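You operate a simulated robot arm through the tools that you are given. There is no shell and no other tool.

You are at the controls of a simulated two-armed robot. One attempt, no reset.

TASK
Start the welder up and leave it ready, with the green lamp lit.
Fine: main switch on, pump on, press start, then put the key in and turn the key switch on.

It is judged by the outcome, as a careful person would: the job done as asked, and still so three seconds after it is handed in. It fails if anything else is knocked over, pushed out of place, dropped, spilled or broken.

THE ROBOT
Two 7-joint arms with fingered hands on one trunk that stands fixed in place. Base frame: the origin is at the foot of the trunk, x ahead of it, y to its left, z up. Readings come in mm, degrees, newtons and seconds.
The left shoulder is at [26, 104, 1305], the right one opposite. With the tool pointing down near the work surface each hand reaches from about 100 to 540 mm from the base axis, measured 20 degrees to its own side. Payload 2.4 kg a hand.
Tool frame (each hand has its own): the origin (TCP) lies between the finger pads and is the grasp point; the fingertips stand 17 mm ahead of it; z points along the fingers, y is the line along which they close. The gripper opens to 88 mm; its body begins 47 mm behind the TCP. The gripper is a hand of 2 fingers: y runs from the thumb to the fingers, the wrist lies at [0, 0, -165] in the tool frame.
Orientation is that of the tool frame in the base frame, as a unit quaternion [x, y, z, w]. With the fingers straight down and closing along the base's y, the tool's x points along the base's -x, its y along +y and its z along -z.

THE INTERFACE
- The arms move only by the tool nudge_tool. It takes "left_commands", "right_commands" or both (then of equal length, played together; a hand with none holds still); each is a list of rows, each a list of 2 entries, a list of its own where there are three numbers: the shift along the base's x, y, z in mm, then the turn, a rotation vector about the base's x, y, z in degrees. In form: [[[x, y, z], [rx, ry, rz]], ...]. A call has 1 to 20 rows; each row shifts and turns the commanded pose from where the row before left it. Rows are played at 5 a second. More than 50 mm and 8.6 degrees between two rows, and nothing of the call is played. Where a pose cannot be reached the arm comes as near as it can. A force on the tool above 90 N (or 10 N above the force at the start of the call, whichever is more), or a blocked arm, ends the call early, and 0.2 s more pass. In this call time passes only in rows, and 0.2 s behind the last. The reply holds the time, the measured pose of the TCP, the force on the tool along the base axes, the opening and the grip force, in the units named above and with some noise, with the torque about the TCP (base axes, N m) and any sound that the robot's microphone picked up.
- Cameras (640 x 400 px; columns grow to the right, rows downward): "scene" is now at [88.3, 36.1, 1272.9]; the picture's right is [0.43, -0.90, 0.00], its down [0.22, 0.10, -0.97] and it looks along [0.88, 0.41, 0.24] (base axes); focal length 214 px, centre (320, 200). "left" rides on the left gripper at [-50, 3, -63] in its tool frame; the picture's right is [-0.06, -1.00, 0.00], its down [0.78, -0.05, -0.62] and it looks along [0.62, -0.04, 0.79] (tool axes); focal length 275 px, centre (320, 200). "right" rides on the right gripper at [50, 3, -63] in its tool frame; the picture's right is [-0.06, 1.00, 0.00], its down [-0.78, -0.05, -0.62] and it looks along [-0.62, -0.04, 0.79] (tool axes); focal length 275 px, centre (320, 200). There is no depth. A picture from a camera that has moved, and an enlarged one, comes with that camera's place and axes in the base frame and with its lens. The place of the scene camera against the robot may be out by one fixed shift of up to 25 mm in any direction.
- camera(camera): a new picture of that camera. No time passes.
- lift_body(by): moves the trunk up (or, below 0, down) by that many mm; the arms and the scene camera ride with it, the base frame stays. It gives what a move gives, with no picture.
- finger_targets(finger1, thumb_bend, hand): sets how far each is bent, from 0 (flat) to 1 (curled in); at 0.3 the hand is open as for a grip, at 0.7 the pads meet at the TCP. One left out holds its place. A second passes; each finger stops where it meets its share of the squeeze, and holds until it gets a number again. It is the only way to open and close the hand. It gives what a move gives, with no picture; readings hold the bend of each and the force on the fingers (four entries, about 0 where the hand has none), thumb and palm.
- pan_tilt(pan, tilt): turns the head with the scene camera to pan (to the left, within 60 degrees either way) and tilt (down, from -29 to 69), counted from straight ahead of the robot (the tilt from the chest, where the trunk bows). It gives what a move gives.
- inspect(camera, box): a new picture of the part [left, top, right, bottom] of that camera's present view, enlarged. No time passes.
- job_done(): hands the job in; it is judged then, once.

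Places have to be worked out from the pictures, the camera data and where the tool is seen. Open the grippers and draw the arms clear of the work before you hand the job in, unless the task says otherwise.

The tools are called after ">>>" by a JSON object that holds its "op" and its "data". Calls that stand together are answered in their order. nudge_tool: Moves the arms, as the interface text tells. Its arguments: {"type":"object","properties":{"left_commands":{"type":"array"},"right_commands":{"type":"array"}},"required":[]} The other tools are called the same way: lift_body (by) moves the trunk up or down; finger_targets (finger1, thumb_bend, hand) moves the fingers one by one; pan_tilt (pan, tilt) turns the head that bears the scene camera; camera (camera) takes a picture; inspect (camera, box) takes an enlarged picture of a part of a camera's view; job_done () hands the job in.

At the start:

```text
time_s: 0.0
left_tool_pos: [300.0, 351.1, 1248.8]
left_tool_rot: [0.0, 1.0, 0.0, 0.0]
left_contact_force: [0.0, 0.1, 0.9]
left_torque: [0.03, 0.0, 0.01]
left_gripper_width: 87.8
left_grasp_force: 0.1
left_shape: jaw
left_bend: [0.3, 0.3]
left_finger forces: [0.0, 0.0, 0.0, 0.0, 0.1, 0.0]
right_tool_pos: [356.1, 20.6, 1252.4]
right_tool_rot: [0.0, 1.0, 0.0, 0.0]
right_contact_force: [-0.5, 0.0, -0.5]
right_torque: [-0.02, 0.02, 0.0]
right_gripper_width: 87.6
right_grasp_force: 0.1
right_shape: jaw
right_bend: [0.3, 0.3]
right_finger forces: [0.1, 0.1, 0.1, 0.0, 0.1, 0.1]
trunk travel left (down, up): [-534.0, 316.0]
head pan, tilt (commanded): [31.7, 68.8]
```

scene: 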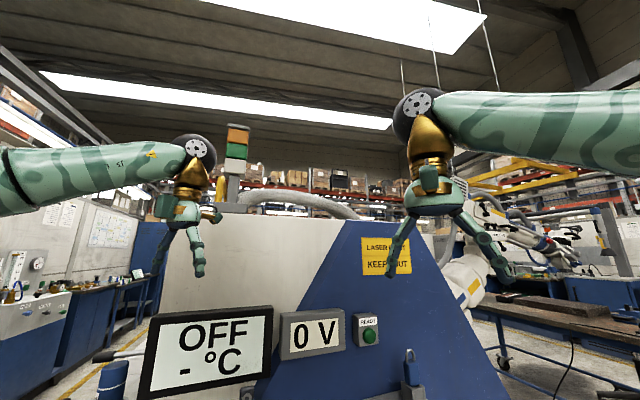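
right: 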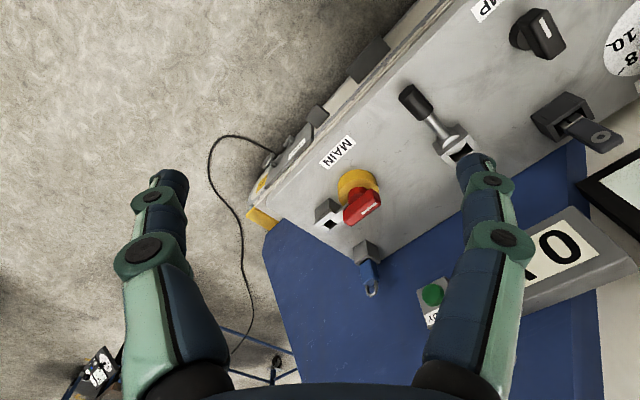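
left: 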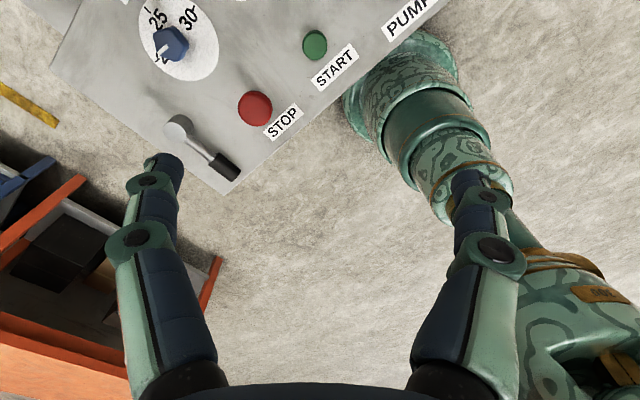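

The scene picture looks slightly upward and shows the panel only at its bottom edge; the panel's controls lie below and ahead. I'll get a fresh scene picture and enlarge the hand views to read the panel.

>>> {"op": "camera", "data": {"camera": "scene"}}

>>> {"op": "inspect", "data": {"camera": "right", "box": [240, 0, 640, 320]}}

>>> {"op": "inspect", "data": {"camera": "left", "box": [60, 0, 460, 220]}}

```text
taken
camera scene: at [88.3, 36.1, 1272.9], right [0.43, -0.9, 0.0], down [0.22, 0.1, -0.97], along [0.88, 0.41, 0.24], focal length 214 px, centre (320, 200)
```

scene: 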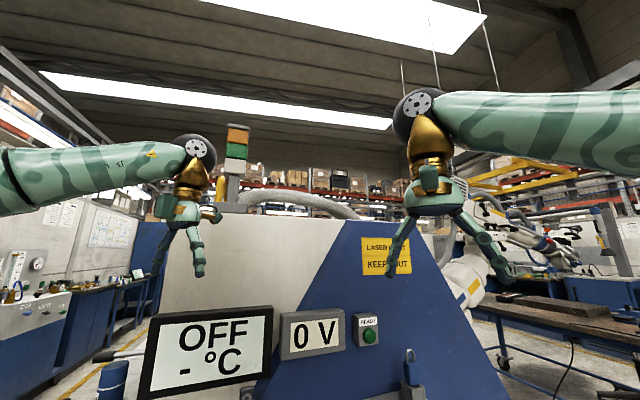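

```text
1.25 times, centred on (440, 160) of right
camera zoom: at [306.3, 22.4, 1315.8], right [0.06, 1.0, 0.0], down [0.78, -0.05, 0.62], along [0.62, -0.04, -0.79], focal length 344 px, centre (170, 250)
```

zoom: 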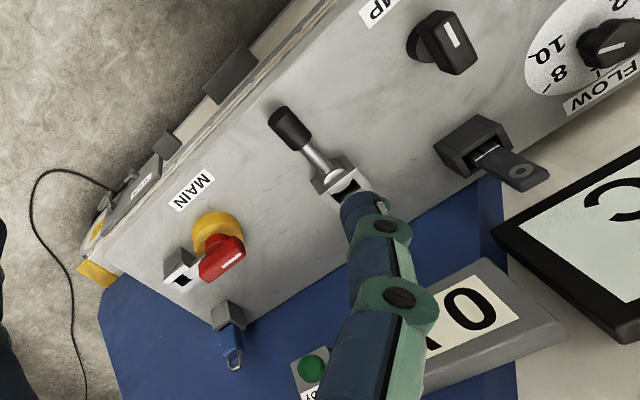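

```text
1.60 times, centred on (260, 110) of left
camera zoom: at [349.3, 354.4, 1311.9], right [0.06, -1.0, 0.0], down [-0.78, -0.05, 0.62], along [-0.62, -0.04, -0.79], focal length 440 px, centre (416, 344)
```

zoom: 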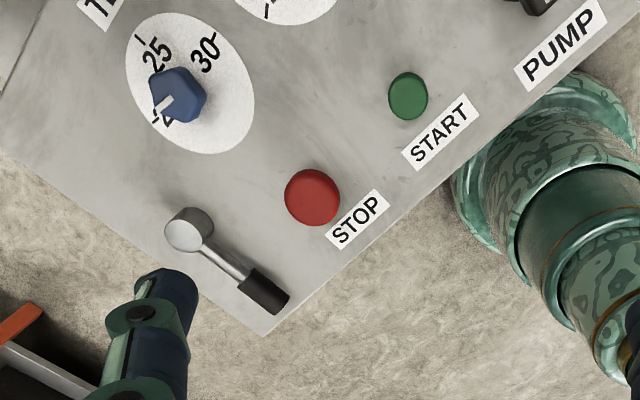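

The camera's real view (looking 14° up) does not match the commanded tilt of 68.8° down, so I command the head to look down at the panel and check what it does.

>>> {"op": "pan_tilt", "data": {"pan": 25, "tilt": 50}}

>>> {"op": "camera", "data": {"camera": "scene"}}

```text
time_s: 0.8
left_tool_pos: [300.1, 350.7, 1249.0]
left_tool_rot: [0.0, 1.0, 0.0, 0.0]
left_contact_force: [-0.1, 0.8, -0.3]
left_torque: [0.04, 0.02, -0.01]
left_gripper_width: 88.0
left_grasp_force: 0.1
left_shape: jaw
left_bend: [0.3, 0.3]
left_finger forces: [0.1, 0.1, 0.0, 0.1, 0.0, 0.1]
right_tool_pos: [356.0, 20.4, 1253.0]
right_tool_rot: [0.0, 1.0, 0.0, 0.0]
right_contact_force: [-0.1, -1.4, -0.4]
right_torque: [0.0, -0.03, -0.01]
right_gripper_width: 88.0
right_grasp_force: 0.1
right_shape: jaw
right_bend: [0.3, 0.3]
right_finger forces: [0.0, 0.0, 0.1, 0.0, 0.0, 0.0]
trunk travel left (down, up): [-534.0, 316.0]
head pan, tilt (commanded): [25.0, 50.0]
```

```text
taken
camera scene: at [88.7, 35.7, 1272.7], right [0.42, -0.91, 0.0], down [0.22, 0.1, -0.97], along [0.88, 0.41, 0.24], focal length 214 px, centre (320, 200)
```

scene: 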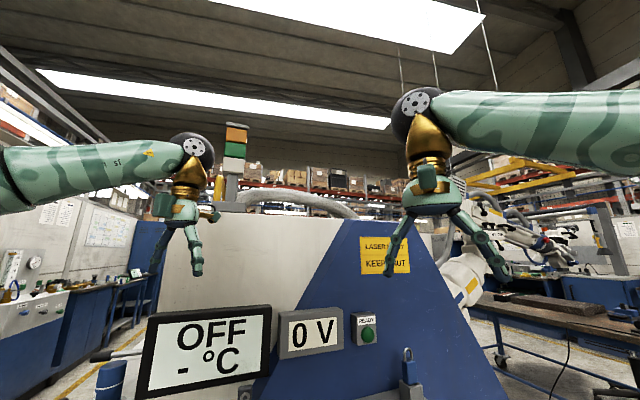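

The view hardly changed, so the head may be lagging or saturated. I try a quite different command to see whether it responds.

>>> {"op": "pan_tilt", "data": {"pan": 10, "tilt": 69}}

>>> {"op": "camera", "data": {"camera": "scene"}}

```text
time_s: 1.6
left_tool_pos: [299.5, 351.4, 1248.3]
left_tool_rot: [0.0, 1.0, 0.0, -0.001]
left_contact_force: [-0.7, -0.2, 0.2]
left_torque: [-0.01, 0.04, 0.03]
left_gripper_width: 88.1
left_grasp_force: 0.2
left_shape: jaw
left_bend: [0.3, 0.3]
left_finger forces: [0.0, 0.1, 0.1, 0.0, 0.0, 0.1]
right_tool_pos: [355.2, 20.9, 1252.5]
right_tool_rot: [0.0, 1.0, 0.0, 0.001]
right_contact_force: [0.2, 0.4, 0.0]
right_torque: [-0.01, 0.03, 0.01]
right_gripper_width: 87.9
right_grasp_force: 0.1
right_shape: jaw
right_bend: [0.3, 0.3]
right_finger forces: [0.1, 0.1, 0.1, 0.0, 0.1, 0.0]
trunk travel left (down, up): [-534.0, 316.0]
head pan, tilt (commanded): [10.0, 68.8]
```

```text
taken
camera scene: at [70.1, 11.2, 1152.2], right [0.17, -0.98, 0.0], down [-0.92, -0.16, -0.36], along [0.36, 0.06, -0.93], focal length 214 px, centre (320, 200)
```

scene: 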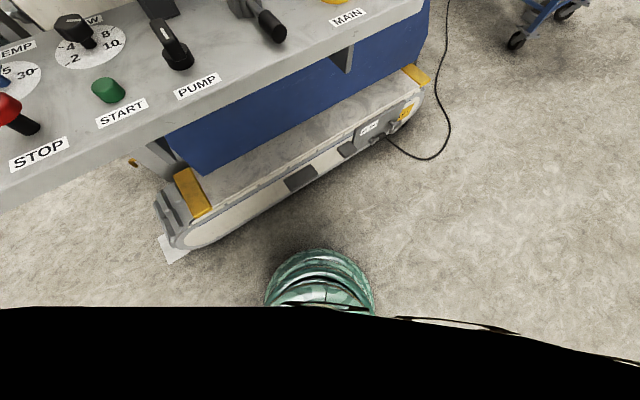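

Now the head responded: it looks steeply down at the panel. I choose a middle tilt, panned left, to take in the whole panel.

>>> {"op": "pan_tilt", "data": {"pan": 25, "tilt": 42}}

>>> {"op": "camera", "data": {"camera": "scene"}}

```text
time_s: 2.5
left_tool_pos: [300.1, 350.7, 1249.1]
left_tool_rot: [0.001, 1.0, 0.0, 0.0]
left_contact_force: [-0.3, -0.3, 0.5]
left_torque: [0.0, -0.01, 0.03]
left_gripper_width: 88.1
left_grasp_force: 0.2
left_shape: jaw
left_bend: [0.3, 0.3]
left_finger forces: [0.0, 0.0, 0.0, 0.0, 0.1, 0.1]
right_tool_pos: [356.0, 21.3, 1253.0]
right_tool_rot: [0.001, 1.0, 0.0, -0.001]
right_contact_force: [-0.8, 0.2, -0.5]
right_torque: [0.01, -0.01, 0.04]
right_gripper_width: 87.9
right_grasp_force: 0.1
right_shape: jaw
right_bend: [0.3, 0.3]
right_finger forces: [0.0, 0.0, 0.0, 0.0, 0.0, 0.0]
trunk travel left (down, up): [-534.0, 316.0]
head pan, tilt (commanded): [25.0, 42.0]
```

```text
taken
camera scene: at [90.6, 36.7, 1185.2], right [0.42, -0.91, 0.0], down [-0.61, -0.28, -0.74], along [0.67, 0.31, -0.67], focal length 214 px, centre (320, 200)
```

scene: 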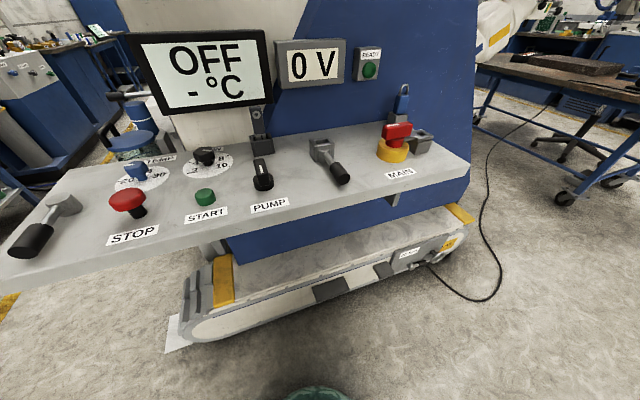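

The whole panel is now in view. I enlarge its parts to understand each control and find the key, its switch, and the padlock-like thing near MAIN.

>>> {"op": "inspect", "data": {"camera": "scene", "box": [360, 70, 480, 200]}}

>>> {"op": "inspect", "data": {"camera": "scene", "box": [220, 90, 360, 230]}}

>>> {"op": "inspect", "data": {"camera": "scene", "box": [0, 120, 240, 270]}}

>>> {"op": "inspect", "data": {"camera": "scene", "box": [120, 20, 400, 190]}}

```text
3.08 times, centred on (420, 135) of scene
camera zoom: at [90.6, 36.7, 1185.2], right [0.42, -0.91, 0.0], down [-0.61, -0.28, -0.74], along [0.67, 0.31, -0.67], focal length 660 px, centre (12, 400)
```

zoom: 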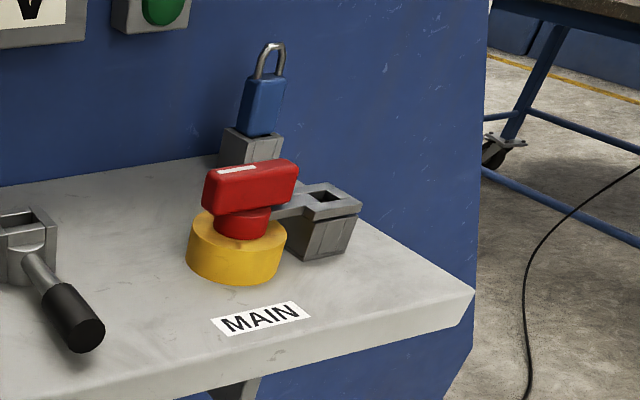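

```text
2.86 times, centred on (290, 160) of scene
camera zoom: at [90.6, 36.7, 1185.2], right [0.42, -0.91, 0.0], down [-0.61, -0.28, -0.74], along [0.67, 0.31, -0.67], focal length 613 px, centre (406, 314)
```

zoom: 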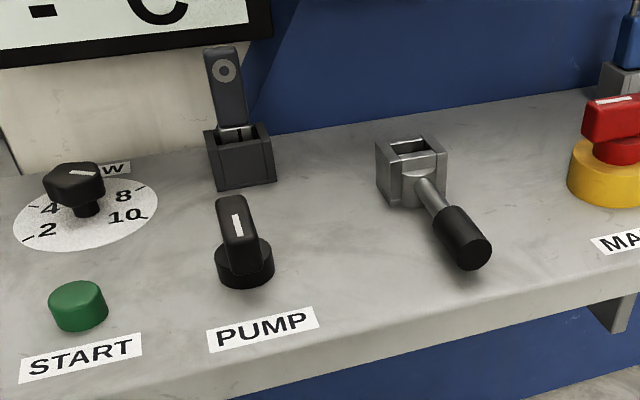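

```text
2.67 times, centred on (120, 195) of scene
camera zoom: at [90.6, 36.7, 1185.2], right [0.42, -0.91, 0.0], down [-0.61, -0.28, -0.74], along [0.67, 0.31, -0.67], focal length 572 px, centre (853, 213)
```

zoom: 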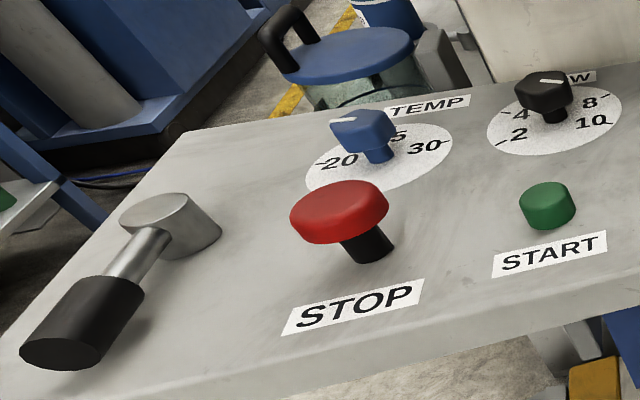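

```text
2.29 times, centred on (260, 105) of scene
camera zoom: at [90.6, 36.7, 1185.2], right [0.42, -0.91, 0.0], down [-0.61, -0.28, -0.74], along [0.67, 0.31, -0.67], focal length 490 px, centre (457, 417)
```

zoom: 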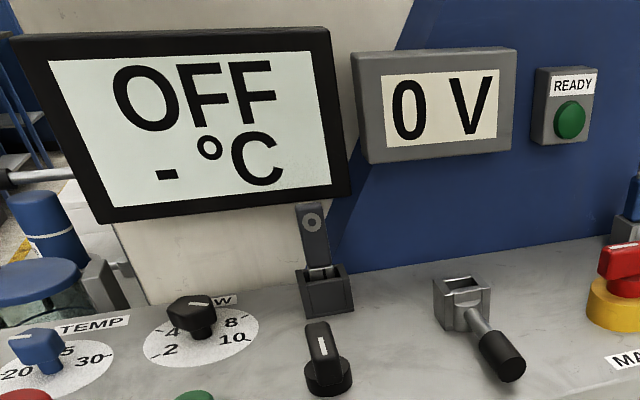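

The layout so far: MAIN (red on yellow) at about [594, 71, 968], START about [280, 355, ~900], and the black tag with a ring in a dark slotted block near the displays looks like the key or its holder. I shift the left hand aside and the right hand to the left, staying high, to look at the middle of the panel closely.

>>> {"op": "nudge_tool", "data": {"left_commands": [[[0, 40, 0], [0, 0, 0]], [[0, 40, 0], [0, 0, 0]], [[0, 40, 0], [0, 0, 0]], [[0, 0, 0], [0, 0, 0]]], "right_commands": [[[-20, 40, 0], [0, 0, 0]], [[-20, 40, 0], [0, 0, 0]], [[-20, 40, 0], [0, 0, 0]], [[-20, 40, 0], [0, 0, 0]]]}}

>>> {"op": "camera", "data": {"camera": "right"}}

>>> {"op": "camera", "data": {"camera": "left"}}

>>> {"op": "camera", "data": {"camera": "scene"}}

```text
time_s: 3.5
left_tool_pos: [298.2, 473.9, 1248.3]
left_tool_rot: [0.0, 1.0, -0.001, 0.001]
left_contact_force: [0.2, 0.3, -0.9]
left_torque: [0.0, -0.02, 0.0]
left_gripper_width: 87.7
left_grasp_force: 0.0
left_shape: jaw
left_bend: [0.3, 0.3]
left_finger forces: [0.0, 0.0, 0.0, 0.1, 0.1, 0.0]
right_tool_pos: [275.8, 183.7, 1252.7]
right_tool_rot: [0.0, 1.0, -0.001, 0.001]
right_contact_force: [0.7, -0.7, 0.1]
right_torque: [-0.01, -0.01, -0.01]
right_gripper_width: 87.8
right_grasp_force: 0.0
right_shape: jaw
right_bend: [0.3, 0.3]
right_finger forces: [0.0, 0.0, 0.0, 0.0, 0.0, 0.0]
trunk travel left (down, up): [-534.0, 316.0]
head pan, tilt (commanded): [25.0, 42.0]
```

```text
taken
camera right: at [225.2, 184.5, 1315.5], right [0.06, 1.0, 0.0], down [0.78, -0.05, 0.62], along [0.62, -0.04, -0.79], focal length 275 px, centre (320, 200)
```

right: 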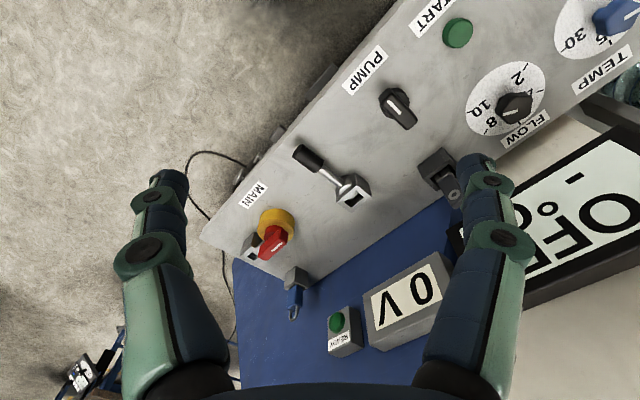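

```text
taken
camera left: at [348.7, 475.5, 1311.8], right [0.06, -1.0, 0.0], down [-0.78, -0.05, 0.62], along [-0.62, -0.04, -0.79], focal length 275 px, centre (320, 200)
```

left: 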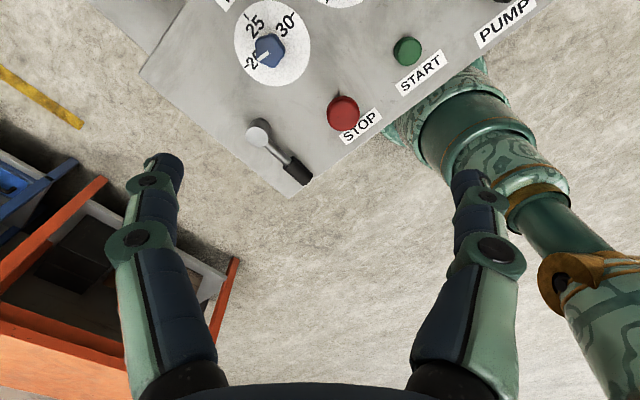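

```text
taken
camera scene: at [90.2, 37.3, 1185.3], right [0.42, -0.91, 0.0], down [-0.61, -0.28, -0.74], along [0.67, 0.31, -0.67], focal length 214 px, centre (320, 200)
```

scene: 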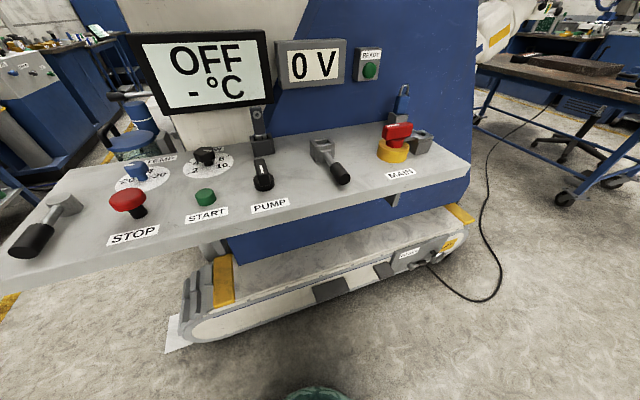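

The two pairs of wrist views agree that the panel is level at z ≈ 891 (MAIN label at [537, 37], START label at [256, 327]). I enlarge the current right-hand view on the middle lever, the key block and MAIN.

>>> {"op": "inspect", "data": {"camera": "right", "box": [280, 80, 480, 220]}}

>>> {"op": "inspect", "data": {"camera": "right", "box": [200, 160, 360, 340]}}

>>> {"op": "inspect", "data": {"camera": "right", "box": [360, 0, 640, 170]}}

```text
2.86 times, centred on (380, 150) of right
camera zoom: at [225.2, 184.5, 1315.5], right [0.06, 1.0, 0.0], down [0.78, -0.05, 0.62], along [0.62, -0.04, -0.79], focal length 786 px, centre (149, 343)
```

zoom: 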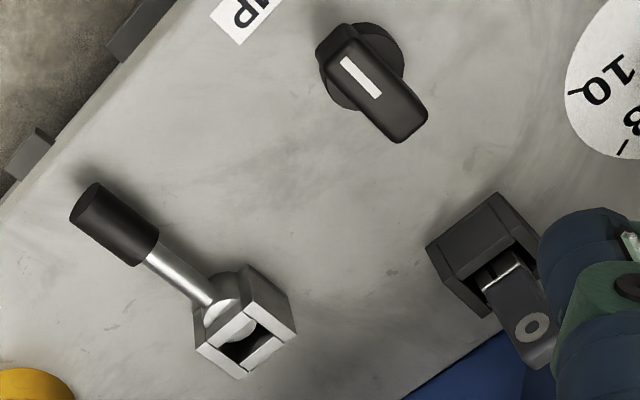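

```text
2.22 times, centred on (280, 250) of right
camera zoom: at [225.2, 184.5, 1315.5], right [0.06, 1.0, 0.0], down [0.78, -0.05, 0.62], along [0.62, -0.04, -0.79], focal length 612 px, centre (409, 89)
```

zoom: 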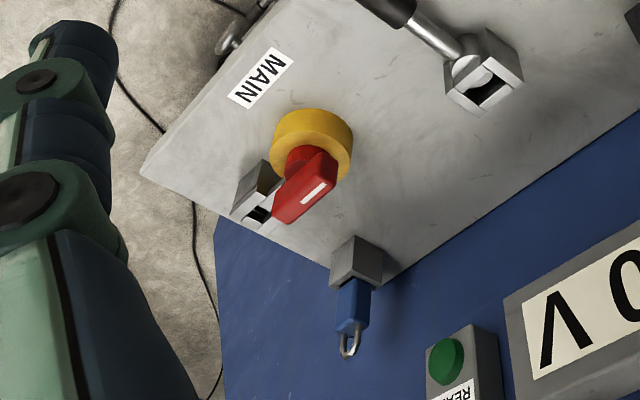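

```text
2.29 times, centred on (500, 85) of right
camera zoom: at [225.2, 184.5, 1315.5], right [0.06, 1.0, 0.0], down [0.78, -0.05, 0.62], along [0.62, -0.04, -0.79], focal length 629 px, centre (-91, 463)
```

zoom: 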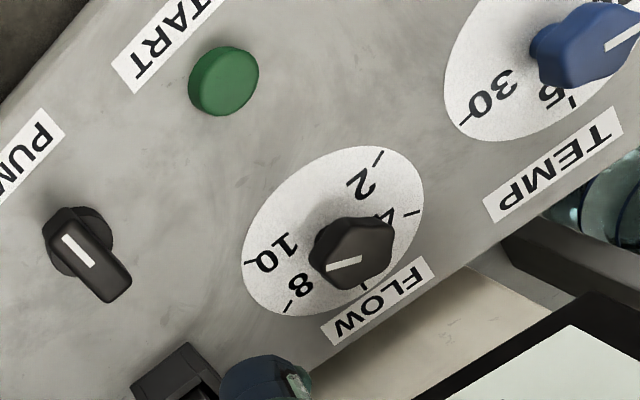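

The middle device looks like a slotted grey block with a short black-gripped lever lying toward the front; the dark block near [484, 370] holds a tag with a ring. I lower the right hand over the open middle area (well above the PUMP knob) to see these closer.

>>> {"op": "nudge_tool", "data": {"right_commands": [[[20, 8, -38], [0, 0, 0]], [[20, 8, -38], [0, 0, 0]], [[20, 8, -38], [0, 0, 0]], [[20, 8, -38], [0, 0, 0]], [[20, 8, -38], [0, 0, 0]], [[0, 0, 0], [0, 0, 0]]]}}

>>> {"op": "camera", "data": {"camera": "right"}}

>>> {"op": "camera", "data": {"camera": "scene"}}

```text
time_s: 5.0
left_tool_pos: [300.5, 470.8, 1248.2]
left_tool_rot: [0.0, 1.0, 0.0, -0.001]
left_contact_force: [-0.3, 0.0, 0.4]
left_torque: [0.0, 0.02, 0.04]
left_gripper_width: 88.1
left_grasp_force: 0.2
left_shape: jaw
left_bend: [0.3, 0.3]
left_finger forces: [0.1, 0.0, 0.0, 0.0, 0.0, 0.1]
right_tool_pos: [377.2, 185.9, 1083.8]
right_tool_rot: [0.0, 1.0, 0.0, 0.0]
right_contact_force: [-0.2, 0.1, -0.4]
right_torque: [0.0, -0.04, -0.02]
right_gripper_width: 88.2
right_grasp_force: 0.1
right_shape: jaw
right_bend: [0.3, 0.3]
right_finger forces: [0.1, 0.0, 0.1, 0.0, 0.0, 0.0]
right hand out of reach, approached as far as the arm can: row 4, 5
trunk travel left (down, up): [-534.0, 316.0]
head pan, tilt (commanded): [25.0, 42.0]
```

```text
taken
camera right: at [327.6, 186.8, 1147.5], right [0.06, 1.0, 0.0], down [0.78, -0.05, 0.62], along [0.62, -0.04, -0.79], focal length 275 px, centre (320, 200)
```

right: 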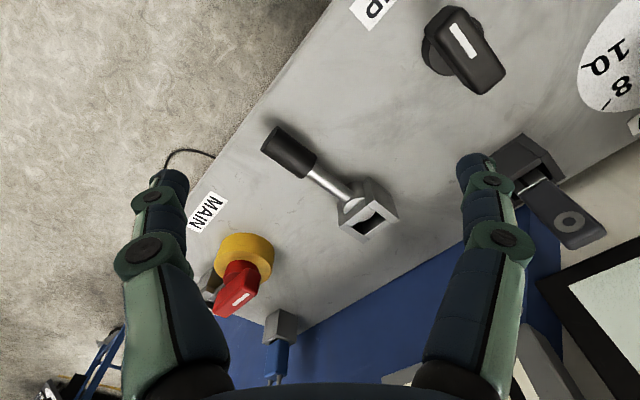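

```text
taken
camera scene: at [90.8, 36.8, 1185.3], right [0.42, -0.91, 0.0], down [-0.61, -0.28, -0.74], along [0.67, 0.31, -0.67], focal length 214 px, centre (320, 200)
```

scene: 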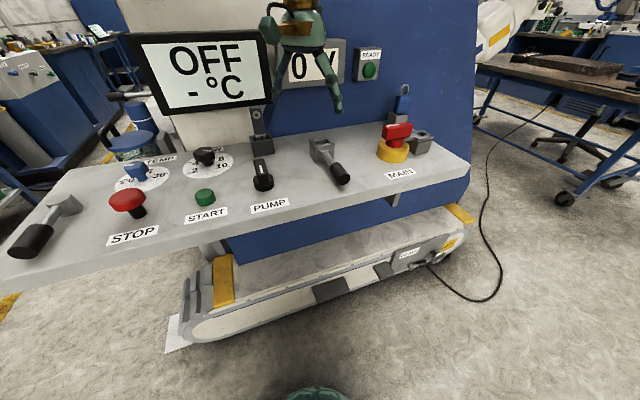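

The right arm ran out of reach at that height, so the trunk must come down for the work. First I enlarge this closer view of the middle device and the key tag.

>>> {"op": "inspect", "data": {"camera": "right", "box": [250, 110, 410, 250]}}

>>> {"op": "inspect", "data": {"camera": "right", "box": [460, 100, 640, 260]}}

>>> {"op": "inspect", "data": {"camera": "right", "box": [180, 220, 320, 340]}}

```text
2.86 times, centred on (330, 180) of right
camera zoom: at [327.6, 186.8, 1147.5], right [0.06, 1.0, 0.0], down [0.78, -0.05, 0.62], along [0.62, -0.04, -0.79], focal length 786 px, centre (291, 257)
```

zoom: 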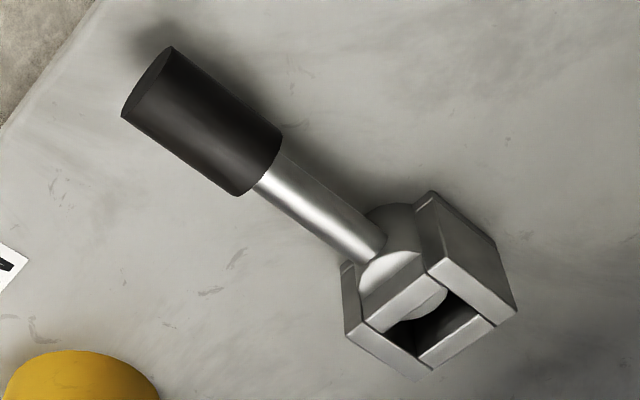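

```text
2.50 times, centred on (550, 180) of right
camera zoom: at [327.6, 186.8, 1147.5], right [0.06, 1.0, 0.0], down [0.78, -0.05, 0.62], along [0.62, -0.04, -0.79], focal length 688 px, centre (-255, 250)
```

zoom: 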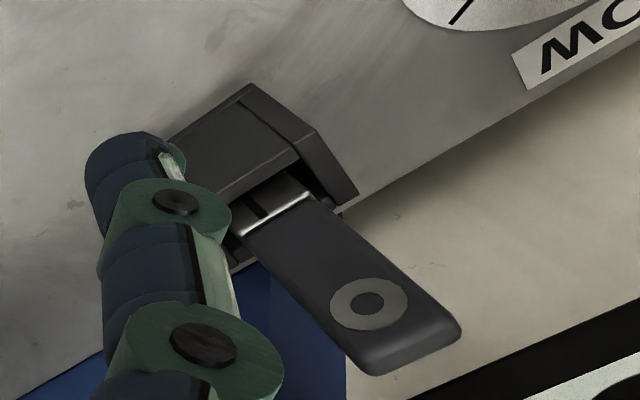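

```text
3.33 times, centred on (250, 280) of right
camera zoom: at [327.6, 186.8, 1147.5], right [0.06, 1.0, 0.0], down [0.78, -0.05, 0.62], along [0.62, -0.04, -0.79], focal length 918 px, centre (553, -67)
```

zoom: 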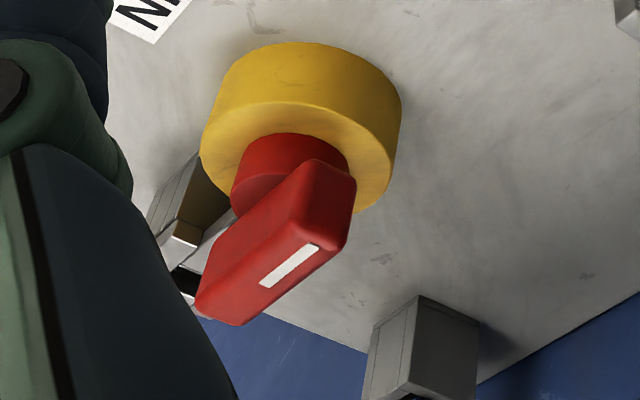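

The tag in the dark block is a key-like stick with a metal end standing in an open holder. The key switch itself is not yet identified, so I enlarge other parts of the scene: the machine's base, the left lever and the area behind the padlock.

>>> {"op": "inspect", "data": {"camera": "scene", "box": [360, 200, 500, 300]}}

>>> {"op": "inspect", "data": {"camera": "scene", "box": [160, 240, 420, 370]}}

>>> {"op": "inspect", "data": {"camera": "left", "box": [200, 0, 420, 220]}}

>>> {"op": "inspect", "data": {"camera": "scene", "box": [80, 70, 180, 170]}}

```text
4.00 times, centred on (430, 250) of scene
camera zoom: at [90.8, 36.8, 1185.3], right [0.42, -0.91, 0.0], down [-0.61, -0.28, -0.74], along [0.67, 0.31, -0.67], focal length 858 px, centre (-120, 0)
```

zoom: 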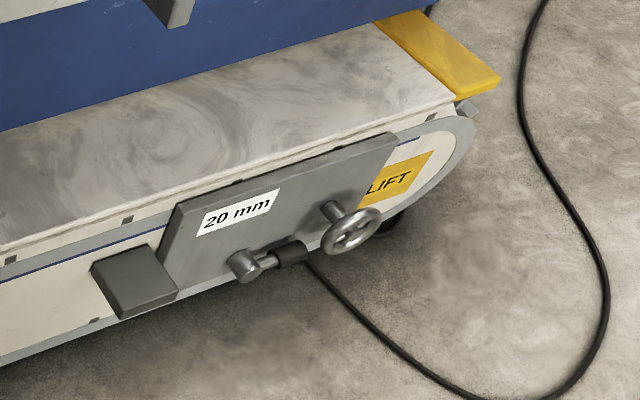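

```text
2.46 times, centred on (290, 305) of scene
camera zoom: at [90.8, 36.8, 1185.3], right [0.42, -0.91, 0.0], down [-0.61, -0.28, -0.74], along [0.67, 0.31, -0.67], focal length 528 px, centre (394, -58)
```

zoom: 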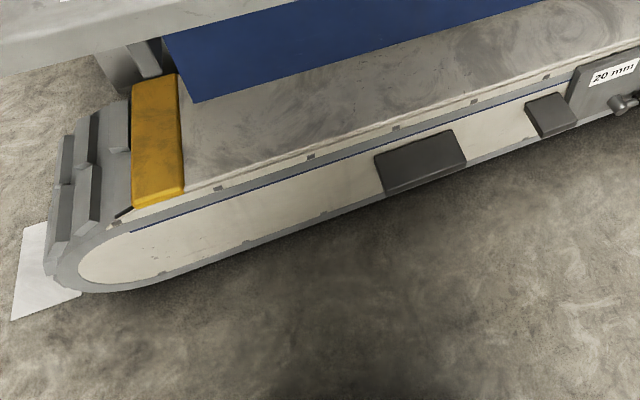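

```text
1.82 times, centred on (310, 110) of left
camera zoom: at [349.5, 474.4, 1311.9], right [0.06, -1.0, 0.0], down [-0.78, -0.05, 0.62], along [-0.62, -0.04, -0.79], focal length 500 px, centre (338, 364)
```

zoom: 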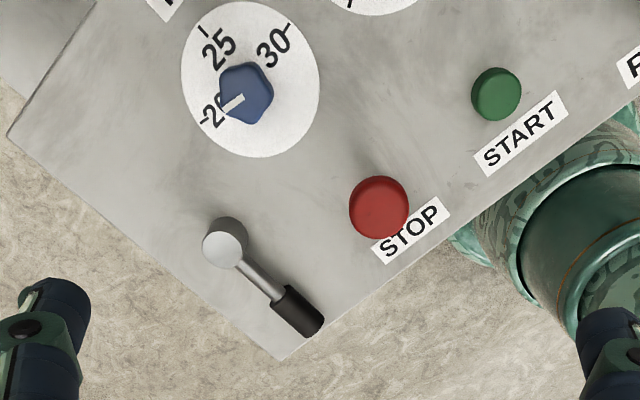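

```text
4.00 times, centred on (130, 120) of scene
camera zoom: at [90.8, 36.8, 1185.3], right [0.42, -0.91, 0.0], down [-0.61, -0.28, -0.74], along [0.67, 0.31, -0.67], focal length 858 px, centre (1080, 520)
```

zoom: 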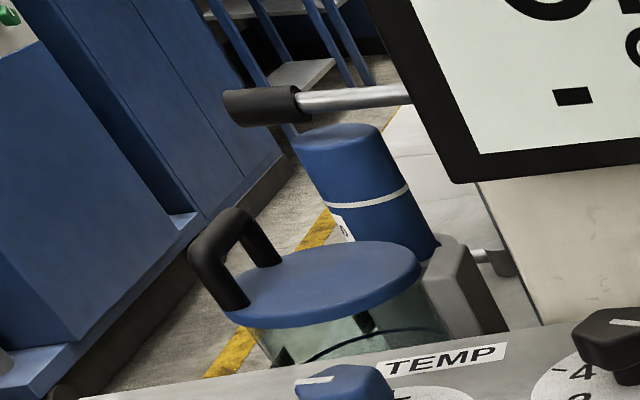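

There are several decoy controls (lift wheel, tank, levers) but no obvious key switch yet. I raise and draw back the right hand, then pan the head to look left and right for the key switch.

>>> {"op": "nudge_tool", "data": {"right_commands": [[[-20, -10, 40], [0, 0, 0]], [[-20, -10, 40], [0, 0, 0]], [[-20, -10, 40], [0, 0, 0]], [[-20, -10, 40], [0, 0, 0]], [[0, 0, 0], [0, 0, 0]]]}}

>>> {"op": "pan_tilt", "data": {"pan": 58, "tilt": 40}}

>>> {"op": "camera", "data": {"camera": "scene"}}

>>> {"op": "camera", "data": {"camera": "right"}}

```text
time_s: 6.2
left_tool_pos: [299.2, 472.0, 1248.4]
left_tool_rot: [0.0, 1.0, 0.0, 0.0]
left_contact_force: [1.0, 0.4, -0.6]
left_torque: [0.03, 0.02, 0.03]
left_gripper_width: 87.8
left_grasp_force: 0.1
left_shape: jaw
left_bend: [0.3, 0.3]
left_finger forces: [0.0, 0.0, 0.0, 0.0, 0.0, 0.0]
right_tool_pos: [297.6, 144.4, 1244.3]
right_tool_rot: [0.0, 1.0, 0.0, 0.0]
right_contact_force: [-1.0, -0.3, 0.5]
right_torque: [0.03, 0.0, 0.0]
right_gripper_width: 88.0
right_grasp_force: 0.1
right_shape: jaw
right_bend: [0.3, 0.3]
right_finger forces: [0.0, 0.0, 0.0, 0.0, 0.0, 0.0]
trunk travel left (down, up): [-534.0, 316.0]
head pan, tilt (commanded): [25.0, 42.0]
```

```text
time_s: 7.1
left_tool_pos: [299.5, 471.5, 1247.7]
left_tool_rot: [0.0, 1.0, 0.0, 0.0]
left_contact_force: [-0.6, 0.6, 0.3]
left_torque: [0.02, -0.03, 0.0]
left_gripper_width: 88.2
left_grasp_force: 0.1
left_shape: jaw
left_bend: [0.3, 0.3]
left_finger forces: [0.1, 0.0, 0.0, 0.0, 0.1, 0.0]
right_tool_pos: [297.3, 143.9, 1243.6]
right_tool_rot: [0.0, 1.0, -0.001, 0.0]
right_contact_force: [-0.3, 0.7, -0.3]
right_torque: [0.02, 0.01, 0.02]
right_gripper_width: 87.8
right_grasp_force: 0.0
right_shape: jaw
right_bend: [0.3, 0.3]
right_finger forces: [0.0, 0.0, 0.0, 0.1, 0.0, 0.1]
trunk travel left (down, up): [-534.0, 316.0]
head pan, tilt (commanded): [58.0, 40.0]
```

```text
taken
camera scene: at [59.9, 73.5, 1188.2], right [0.85, -0.53, 0.0], down [-0.34, -0.55, -0.77], along [0.41, 0.65, -0.64], focal length 214 px, centre (320, 200)
```

scene: 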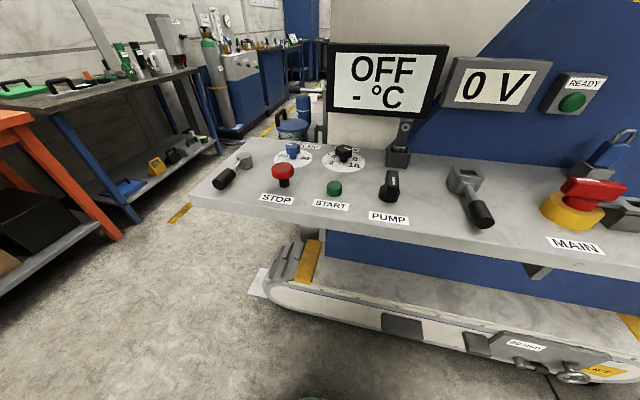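

```text
taken
camera right: at [247.4, 146.1, 1307.2], right [0.06, 1.0, 0.0], down [0.78, -0.05, 0.62], along [0.62, -0.04, -0.79], focal length 275 px, centre (320, 200)
```

right: 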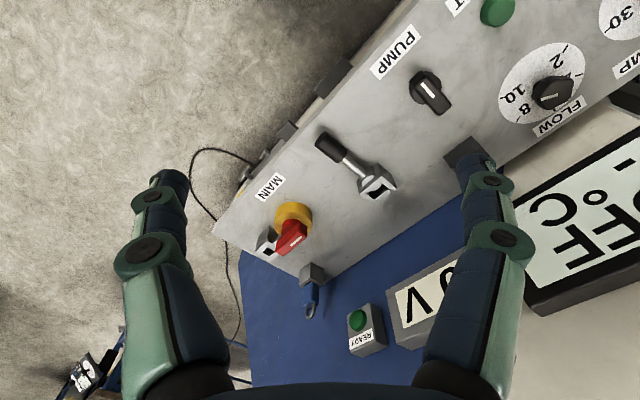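

This view looks square on to the panel. I enlarge the key block, the middle lever, and the MAIN/padlock region from this angle.

>>> {"op": "inspect", "data": {"camera": "scene", "box": [360, 110, 500, 240]}}

>>> {"op": "inspect", "data": {"camera": "scene", "box": [520, 110, 640, 260]}}

>>> {"op": "inspect", "data": {"camera": "scene", "box": [200, 110, 370, 220]}}

>>> {"op": "pan_tilt", "data": {"pan": 20, "tilt": 25}}

>>> {"op": "camera", "data": {"camera": "scene"}}

```text
3.08 times, centred on (430, 175) of scene
camera zoom: at [59.9, 73.5, 1188.2], right [0.85, -0.53, 0.0], down [-0.34, -0.55, -0.77], along [0.41, 0.65, -0.64], focal length 660 px, centre (-18, 277)
```

zoom: 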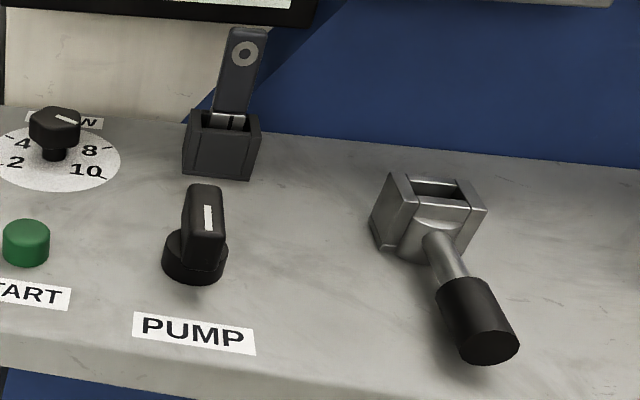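

```text
2.67 times, centred on (580, 185) of scene
camera zoom: at [59.9, 73.5, 1188.2], right [0.85, -0.53, 0.0], down [-0.34, -0.55, -0.77], along [0.41, 0.65, -0.64], focal length 572 px, centre (-373, 240)
```

zoom: 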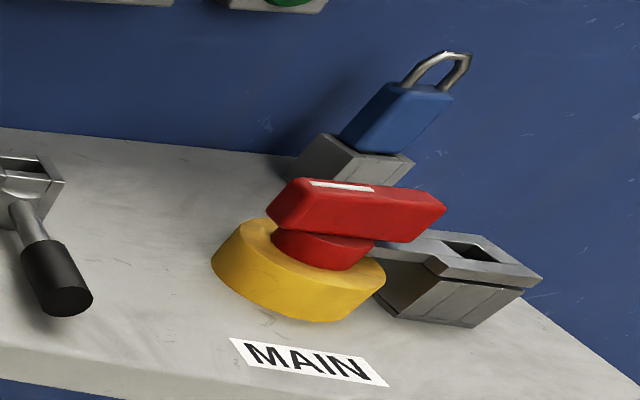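

```text
3.64 times, centred on (285, 165) of scene
camera zoom: at [59.9, 73.5, 1188.2], right [0.85, -0.53, 0.0], down [-0.34, -0.55, -0.77], along [0.41, 0.65, -0.64], focal length 780 px, centre (447, 327)
```

zoom: 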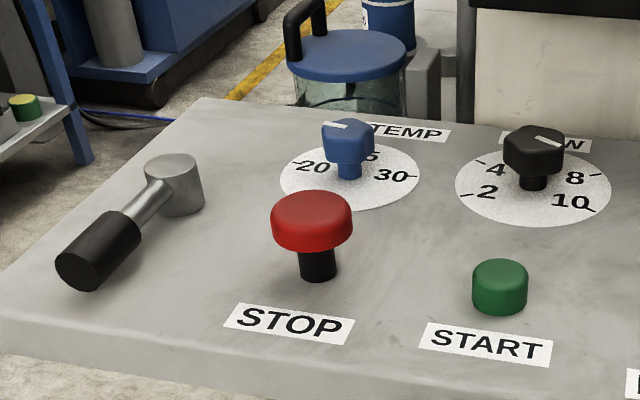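

```text
time_s: 8.2
left_tool_pos: [300.1, 471.1, 1248.0]
left_tool_rot: [0.0, 1.0, 0.0, 0.0]
left_contact_force: [0.5, -0.1, 0.2]
left_torque: [0.03, 0.01, 0.0]
left_gripper_width: 87.8
left_grasp_force: 0.1
left_shape: jaw
left_bend: [0.3, 0.3]
left_finger forces: [0.0, 0.0, 0.0, 0.0, 0.1, 0.1]
right_tool_pos: [298.4, 144.4, 1244.2]
right_tool_rot: [0.001, 1.0, 0.0, 0.0]
right_contact_force: [-1.3, -0.3, 1.1]
right_torque: [-0.01, 0.01, -0.04]
right_gripper_width: 87.8
right_grasp_force: 0.1
right_shape: jaw
right_bend: [0.3, 0.3]
right_finger forces: [0.0, 0.1, 0.0, 0.1, 0.0, 0.1]
trunk travel left (down, up): [-534.0, 316.0]
head pan, tilt (commanded): [20.0, 25.0]
```

```text
taken
camera scene: at [101.3, 33.1, 1211.5], right [0.34, -0.94, 0.0], down [-0.4, -0.15, -0.91], along [0.85, 0.31, -0.42], focal length 214 px, centre (320, 200)
```

scene: 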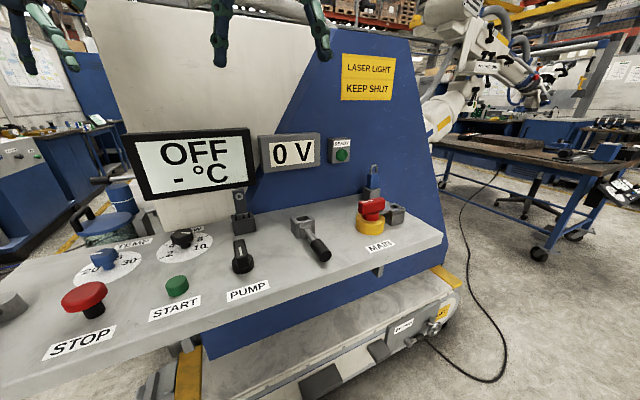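

No separate key switch shows anywhere else within reach, so I want close looks at the middle device and the dark block. I pull the left hand back off the panel, then lower the trunk to gain reach.

>>> {"op": "nudge_tool", "data": {"left_commands": [[[-30, -20, 0], [0, 0, 0]], [[-30, -20, 0], [0, 0, 0]], [[-20, -10, 0], [0, 0, 0]]]}}

>>> {"op": "lift_body", "data": {"by": -130}}

>>> {"op": "camera", "data": {"camera": "left"}}

>>> {"op": "camera", "data": {"camera": "right"}}

>>> {"op": "camera", "data": {"camera": "scene"}}

```text
time_s: 9.0
left_tool_pos: [220.1, 421.0, 1248.5]
left_tool_rot: [0.0, 1.0, -0.001, 0.0]
left_contact_force: [1.1, -0.9, 0.4]
left_torque: [0.0, 0.0, 0.03]
left_gripper_width: 88.0
left_grasp_force: 0.0
left_shape: jaw
left_bend: [0.3, 0.3]
left_finger forces: [0.1, 0.0, 0.0, 0.1, 0.1, 0.1]
right_tool_pos: [296.5, 143.8, 1244.0]
right_tool_rot: [0.0, 1.0, 0.0, 0.0]
right_contact_force: [-0.8, -0.5, 0.4]
right_torque: [-0.01, 0.0, -0.01]
right_gripper_width: 87.9
right_grasp_force: 0.0
right_shape: jaw
right_bend: [0.3, 0.3]
right_finger forces: [0.0, 0.1, 0.0, 0.1, 0.0, 0.0]
trunk travel left (down, up): [-534.0, 316.0]
head pan, tilt (commanded): [20.0, 25.0]
```

```text
time_s: 10.6
left_tool_pos: [220.0, 420.6, 1118.6]
left_tool_rot: [0.0, 1.0, 0.0, 0.001]
left_contact_force: [0.5, 0.0, -0.6]
left_torque: [-0.02, 0.04, 0.03]
left_gripper_width: 87.7
left_grasp_force: 0.2
left_shape: jaw
left_bend: [0.3, 0.3]
left_finger forces: [0.0, 0.0, 0.0, 0.1, 0.1, 0.0]
right_tool_pos: [296.1, 144.7, 1114.5]
right_tool_rot: [0.0, 1.0, 0.0, -0.001]
right_contact_force: [-0.4, -0.3, 0.0]
right_torque: [0.02, -0.03, 0.0]
right_gripper_width: 88.1
right_grasp_force: 0.1
right_shape: jaw
right_bend: [0.3, 0.3]
right_finger forces: [0.0, 0.0, 0.0, 0.0, 0.0, 0.0]
trunk travel left (down, up): [-404.0, 446.0]
head pan, tilt (commanded): [20.0, 25.0]
```

```text
taken
camera left: at [269.1, 424.4, 1182.2], right [0.06, -1.0, 0.0], down [-0.78, -0.05, 0.62], along [-0.62, -0.04, -0.79], focal length 275 px, centre (320, 200)
```

left: 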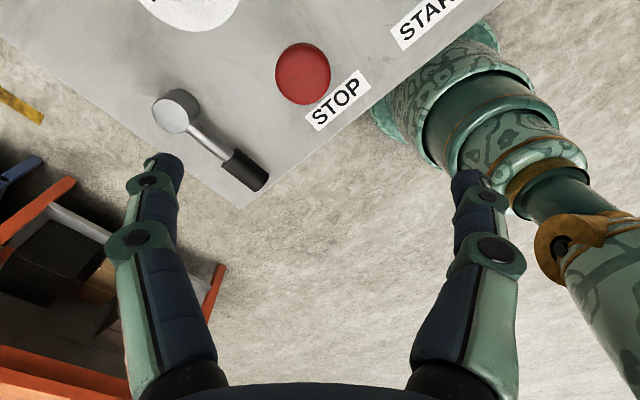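

```text
taken
camera right: at [245.8, 146.1, 1177.7], right [0.06, 1.0, 0.0], down [0.78, -0.05, 0.62], along [0.62, -0.04, -0.79], focal length 275 px, centre (320, 200)
```

right: 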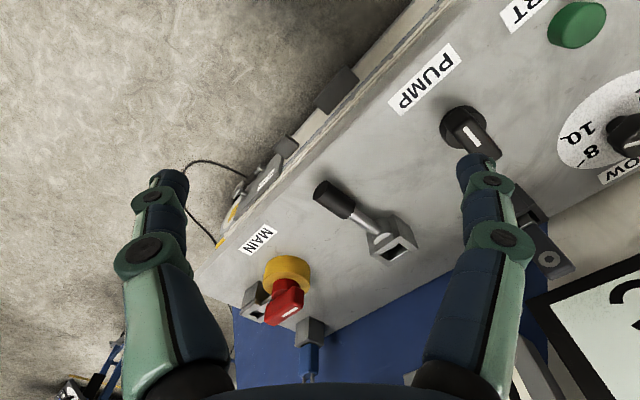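

```text
taken
camera scene: at [103.7, 32.9, 1080.9], right [0.34, -0.94, 0.0], down [-0.4, -0.14, -0.91], along [0.85, 0.31, -0.42], focal length 214 px, centre (320, 200)
```

scene: 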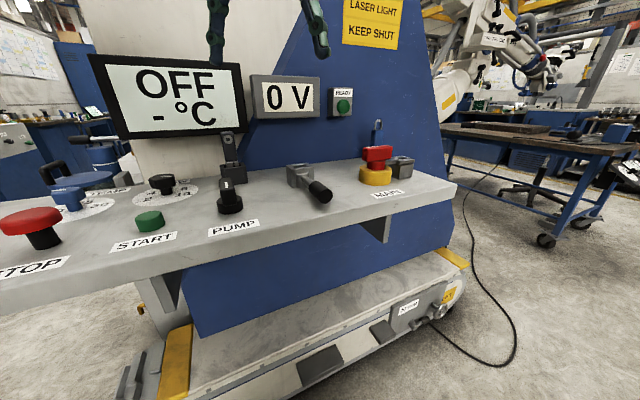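

The trunk is down 130 mm, with both hands clear. I move the right hand to about [400, 235, 1060] to look into the tops of the middle device and the key block.

>>> {"op": "nudge_tool", "data": {"right_commands": [[[25, 20, -10], [0, 0, 0]], [[25, 20, -10], [0, 0, 0]], [[25, 20, -10], [0, 0, 0]], [[25, 25, -10], [0, 0, 0]], [[0, 0, 0], [0, 0, 0]]]}}

>>> {"op": "camera", "data": {"camera": "right"}}

>>> {"op": "inspect", "data": {"camera": "right", "box": [240, 120, 440, 260]}}

```text
time_s: 11.8
left_tool_pos: [220.8, 421.3, 1118.4]
left_tool_rot: [0.001, 1.0, 0.0, 0.0]
left_contact_force: [-0.4, -0.2, 0.9]
left_torque: [0.01, -0.02, 0.04]
left_gripper_width: 87.8
left_grasp_force: 0.0
left_shape: jaw
left_bend: [0.3, 0.3]
left_finger forces: [0.0, 0.0, 0.1, 0.0, 0.0, 0.0]
right_tool_pos: [353.7, 191.5, 1090.8]
right_tool_rot: [0.0, 1.0, 0.0, 0.0]
right_contact_force: [0.3, -0.3, -0.5]
right_torque: [-0.02, 0.04, 0.0]
right_gripper_width: 87.8
right_grasp_force: 0.1
right_shape: jaw
right_bend: [0.3, 0.3]
right_finger forces: [0.0, 0.0, 0.1, 0.0, 0.0, 0.0]
right hand out of reach, approached as far as the arm can: row 3, 4
trunk travel left (down, up): [-404.0, 446.0]
head pan, tilt (commanded): [20.0, 25.0]
```

```text
taken
camera right: at [304.0, 192.6, 1154.0], right [0.06, 1.0, 0.0], down [0.78, -0.05, 0.62], along [0.62, -0.04, -0.79], focal length 275 px, centre (320, 200)
```

right: 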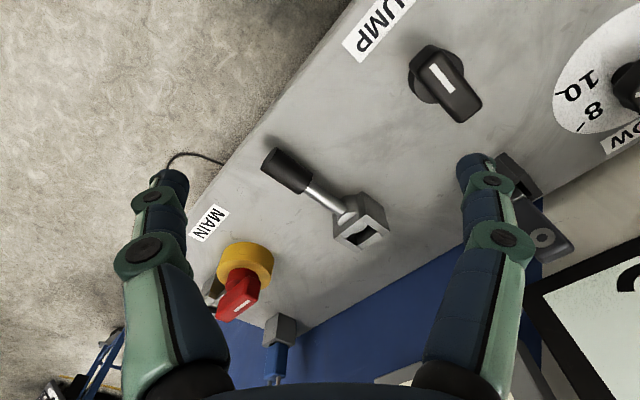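

```text
2.86 times, centred on (340, 190) of right
camera zoom: at [304.0, 192.6, 1154.0], right [0.06, 1.0, 0.0], down [0.78, -0.05, 0.62], along [0.62, -0.04, -0.79], focal length 786 px, centre (263, 229)
```

zoom: 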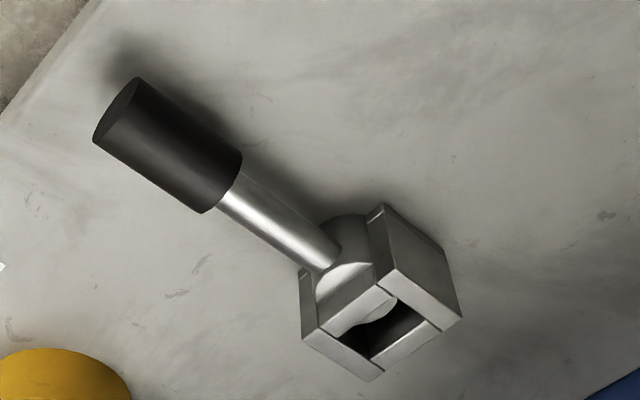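

The right arm cannot cross further left. The left lever's round hub may matter, so I enlarge it in the left camera, and enlarge the key block from the right camera.

>>> {"op": "inspect", "data": {"camera": "left", "box": [120, 60, 300, 210]}}

>>> {"op": "inspect", "data": {"camera": "right", "box": [480, 130, 600, 290]}}

>>> {"op": "inspect", "data": {"camera": "scene", "box": [190, 110, 270, 220]}}

>>> {"op": "inspect", "data": {"camera": "scene", "box": [340, 110, 430, 210]}}

```text
2.67 times, centred on (210, 135) of left
camera zoom: at [269.2, 424.5, 1181.9], right [0.06, -1.0, 0.0], down [-0.78, -0.05, 0.62], along [-0.62, -0.04, -0.79], focal length 734 px, centre (613, 373)
```

zoom: 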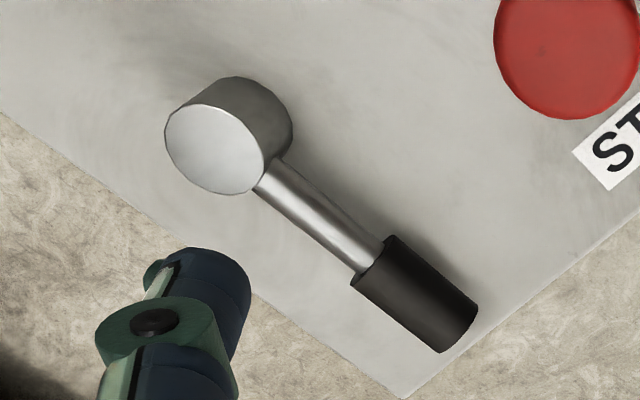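

```text
2.50 times, centred on (540, 210) of right
camera zoom: at [304.0, 192.6, 1154.0], right [0.06, 1.0, 0.0], down [0.78, -0.05, 0.62], along [0.62, -0.04, -0.79], focal length 688 px, centre (-230, 175)
```

zoom: 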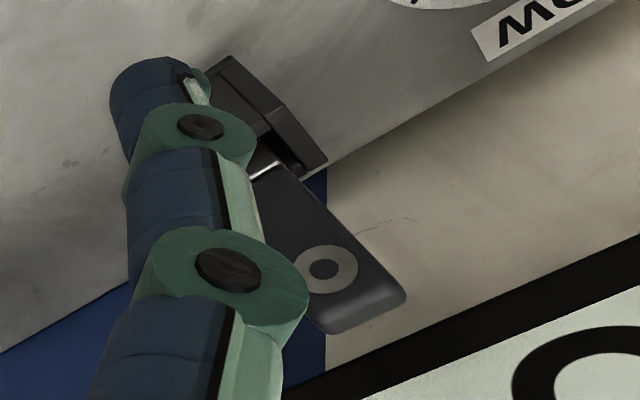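

```text
3.64 times, centred on (230, 165) of scene
camera zoom: at [103.8, 33.0, 1080.8], right [0.34, -0.94, 0.0], down [-0.4, -0.14, -0.91], along [0.85, 0.31, -0.42], focal length 780 px, centre (647, 327)
```

zoom: 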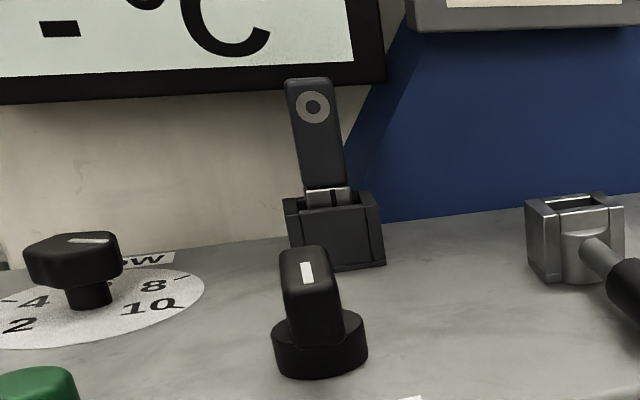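

```text
4.00 times, centred on (385, 160) of scene
camera zoom: at [103.8, 33.0, 1080.8], right [0.34, -0.94, 0.0], down [-0.4, -0.14, -0.91], along [0.85, 0.31, -0.42], focal length 858 px, centre (60, 360)
```

zoom: 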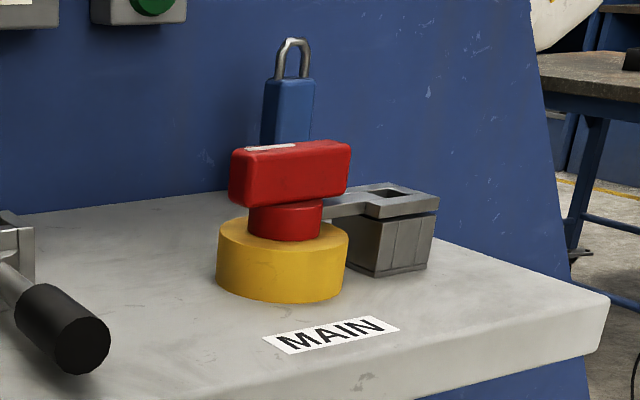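

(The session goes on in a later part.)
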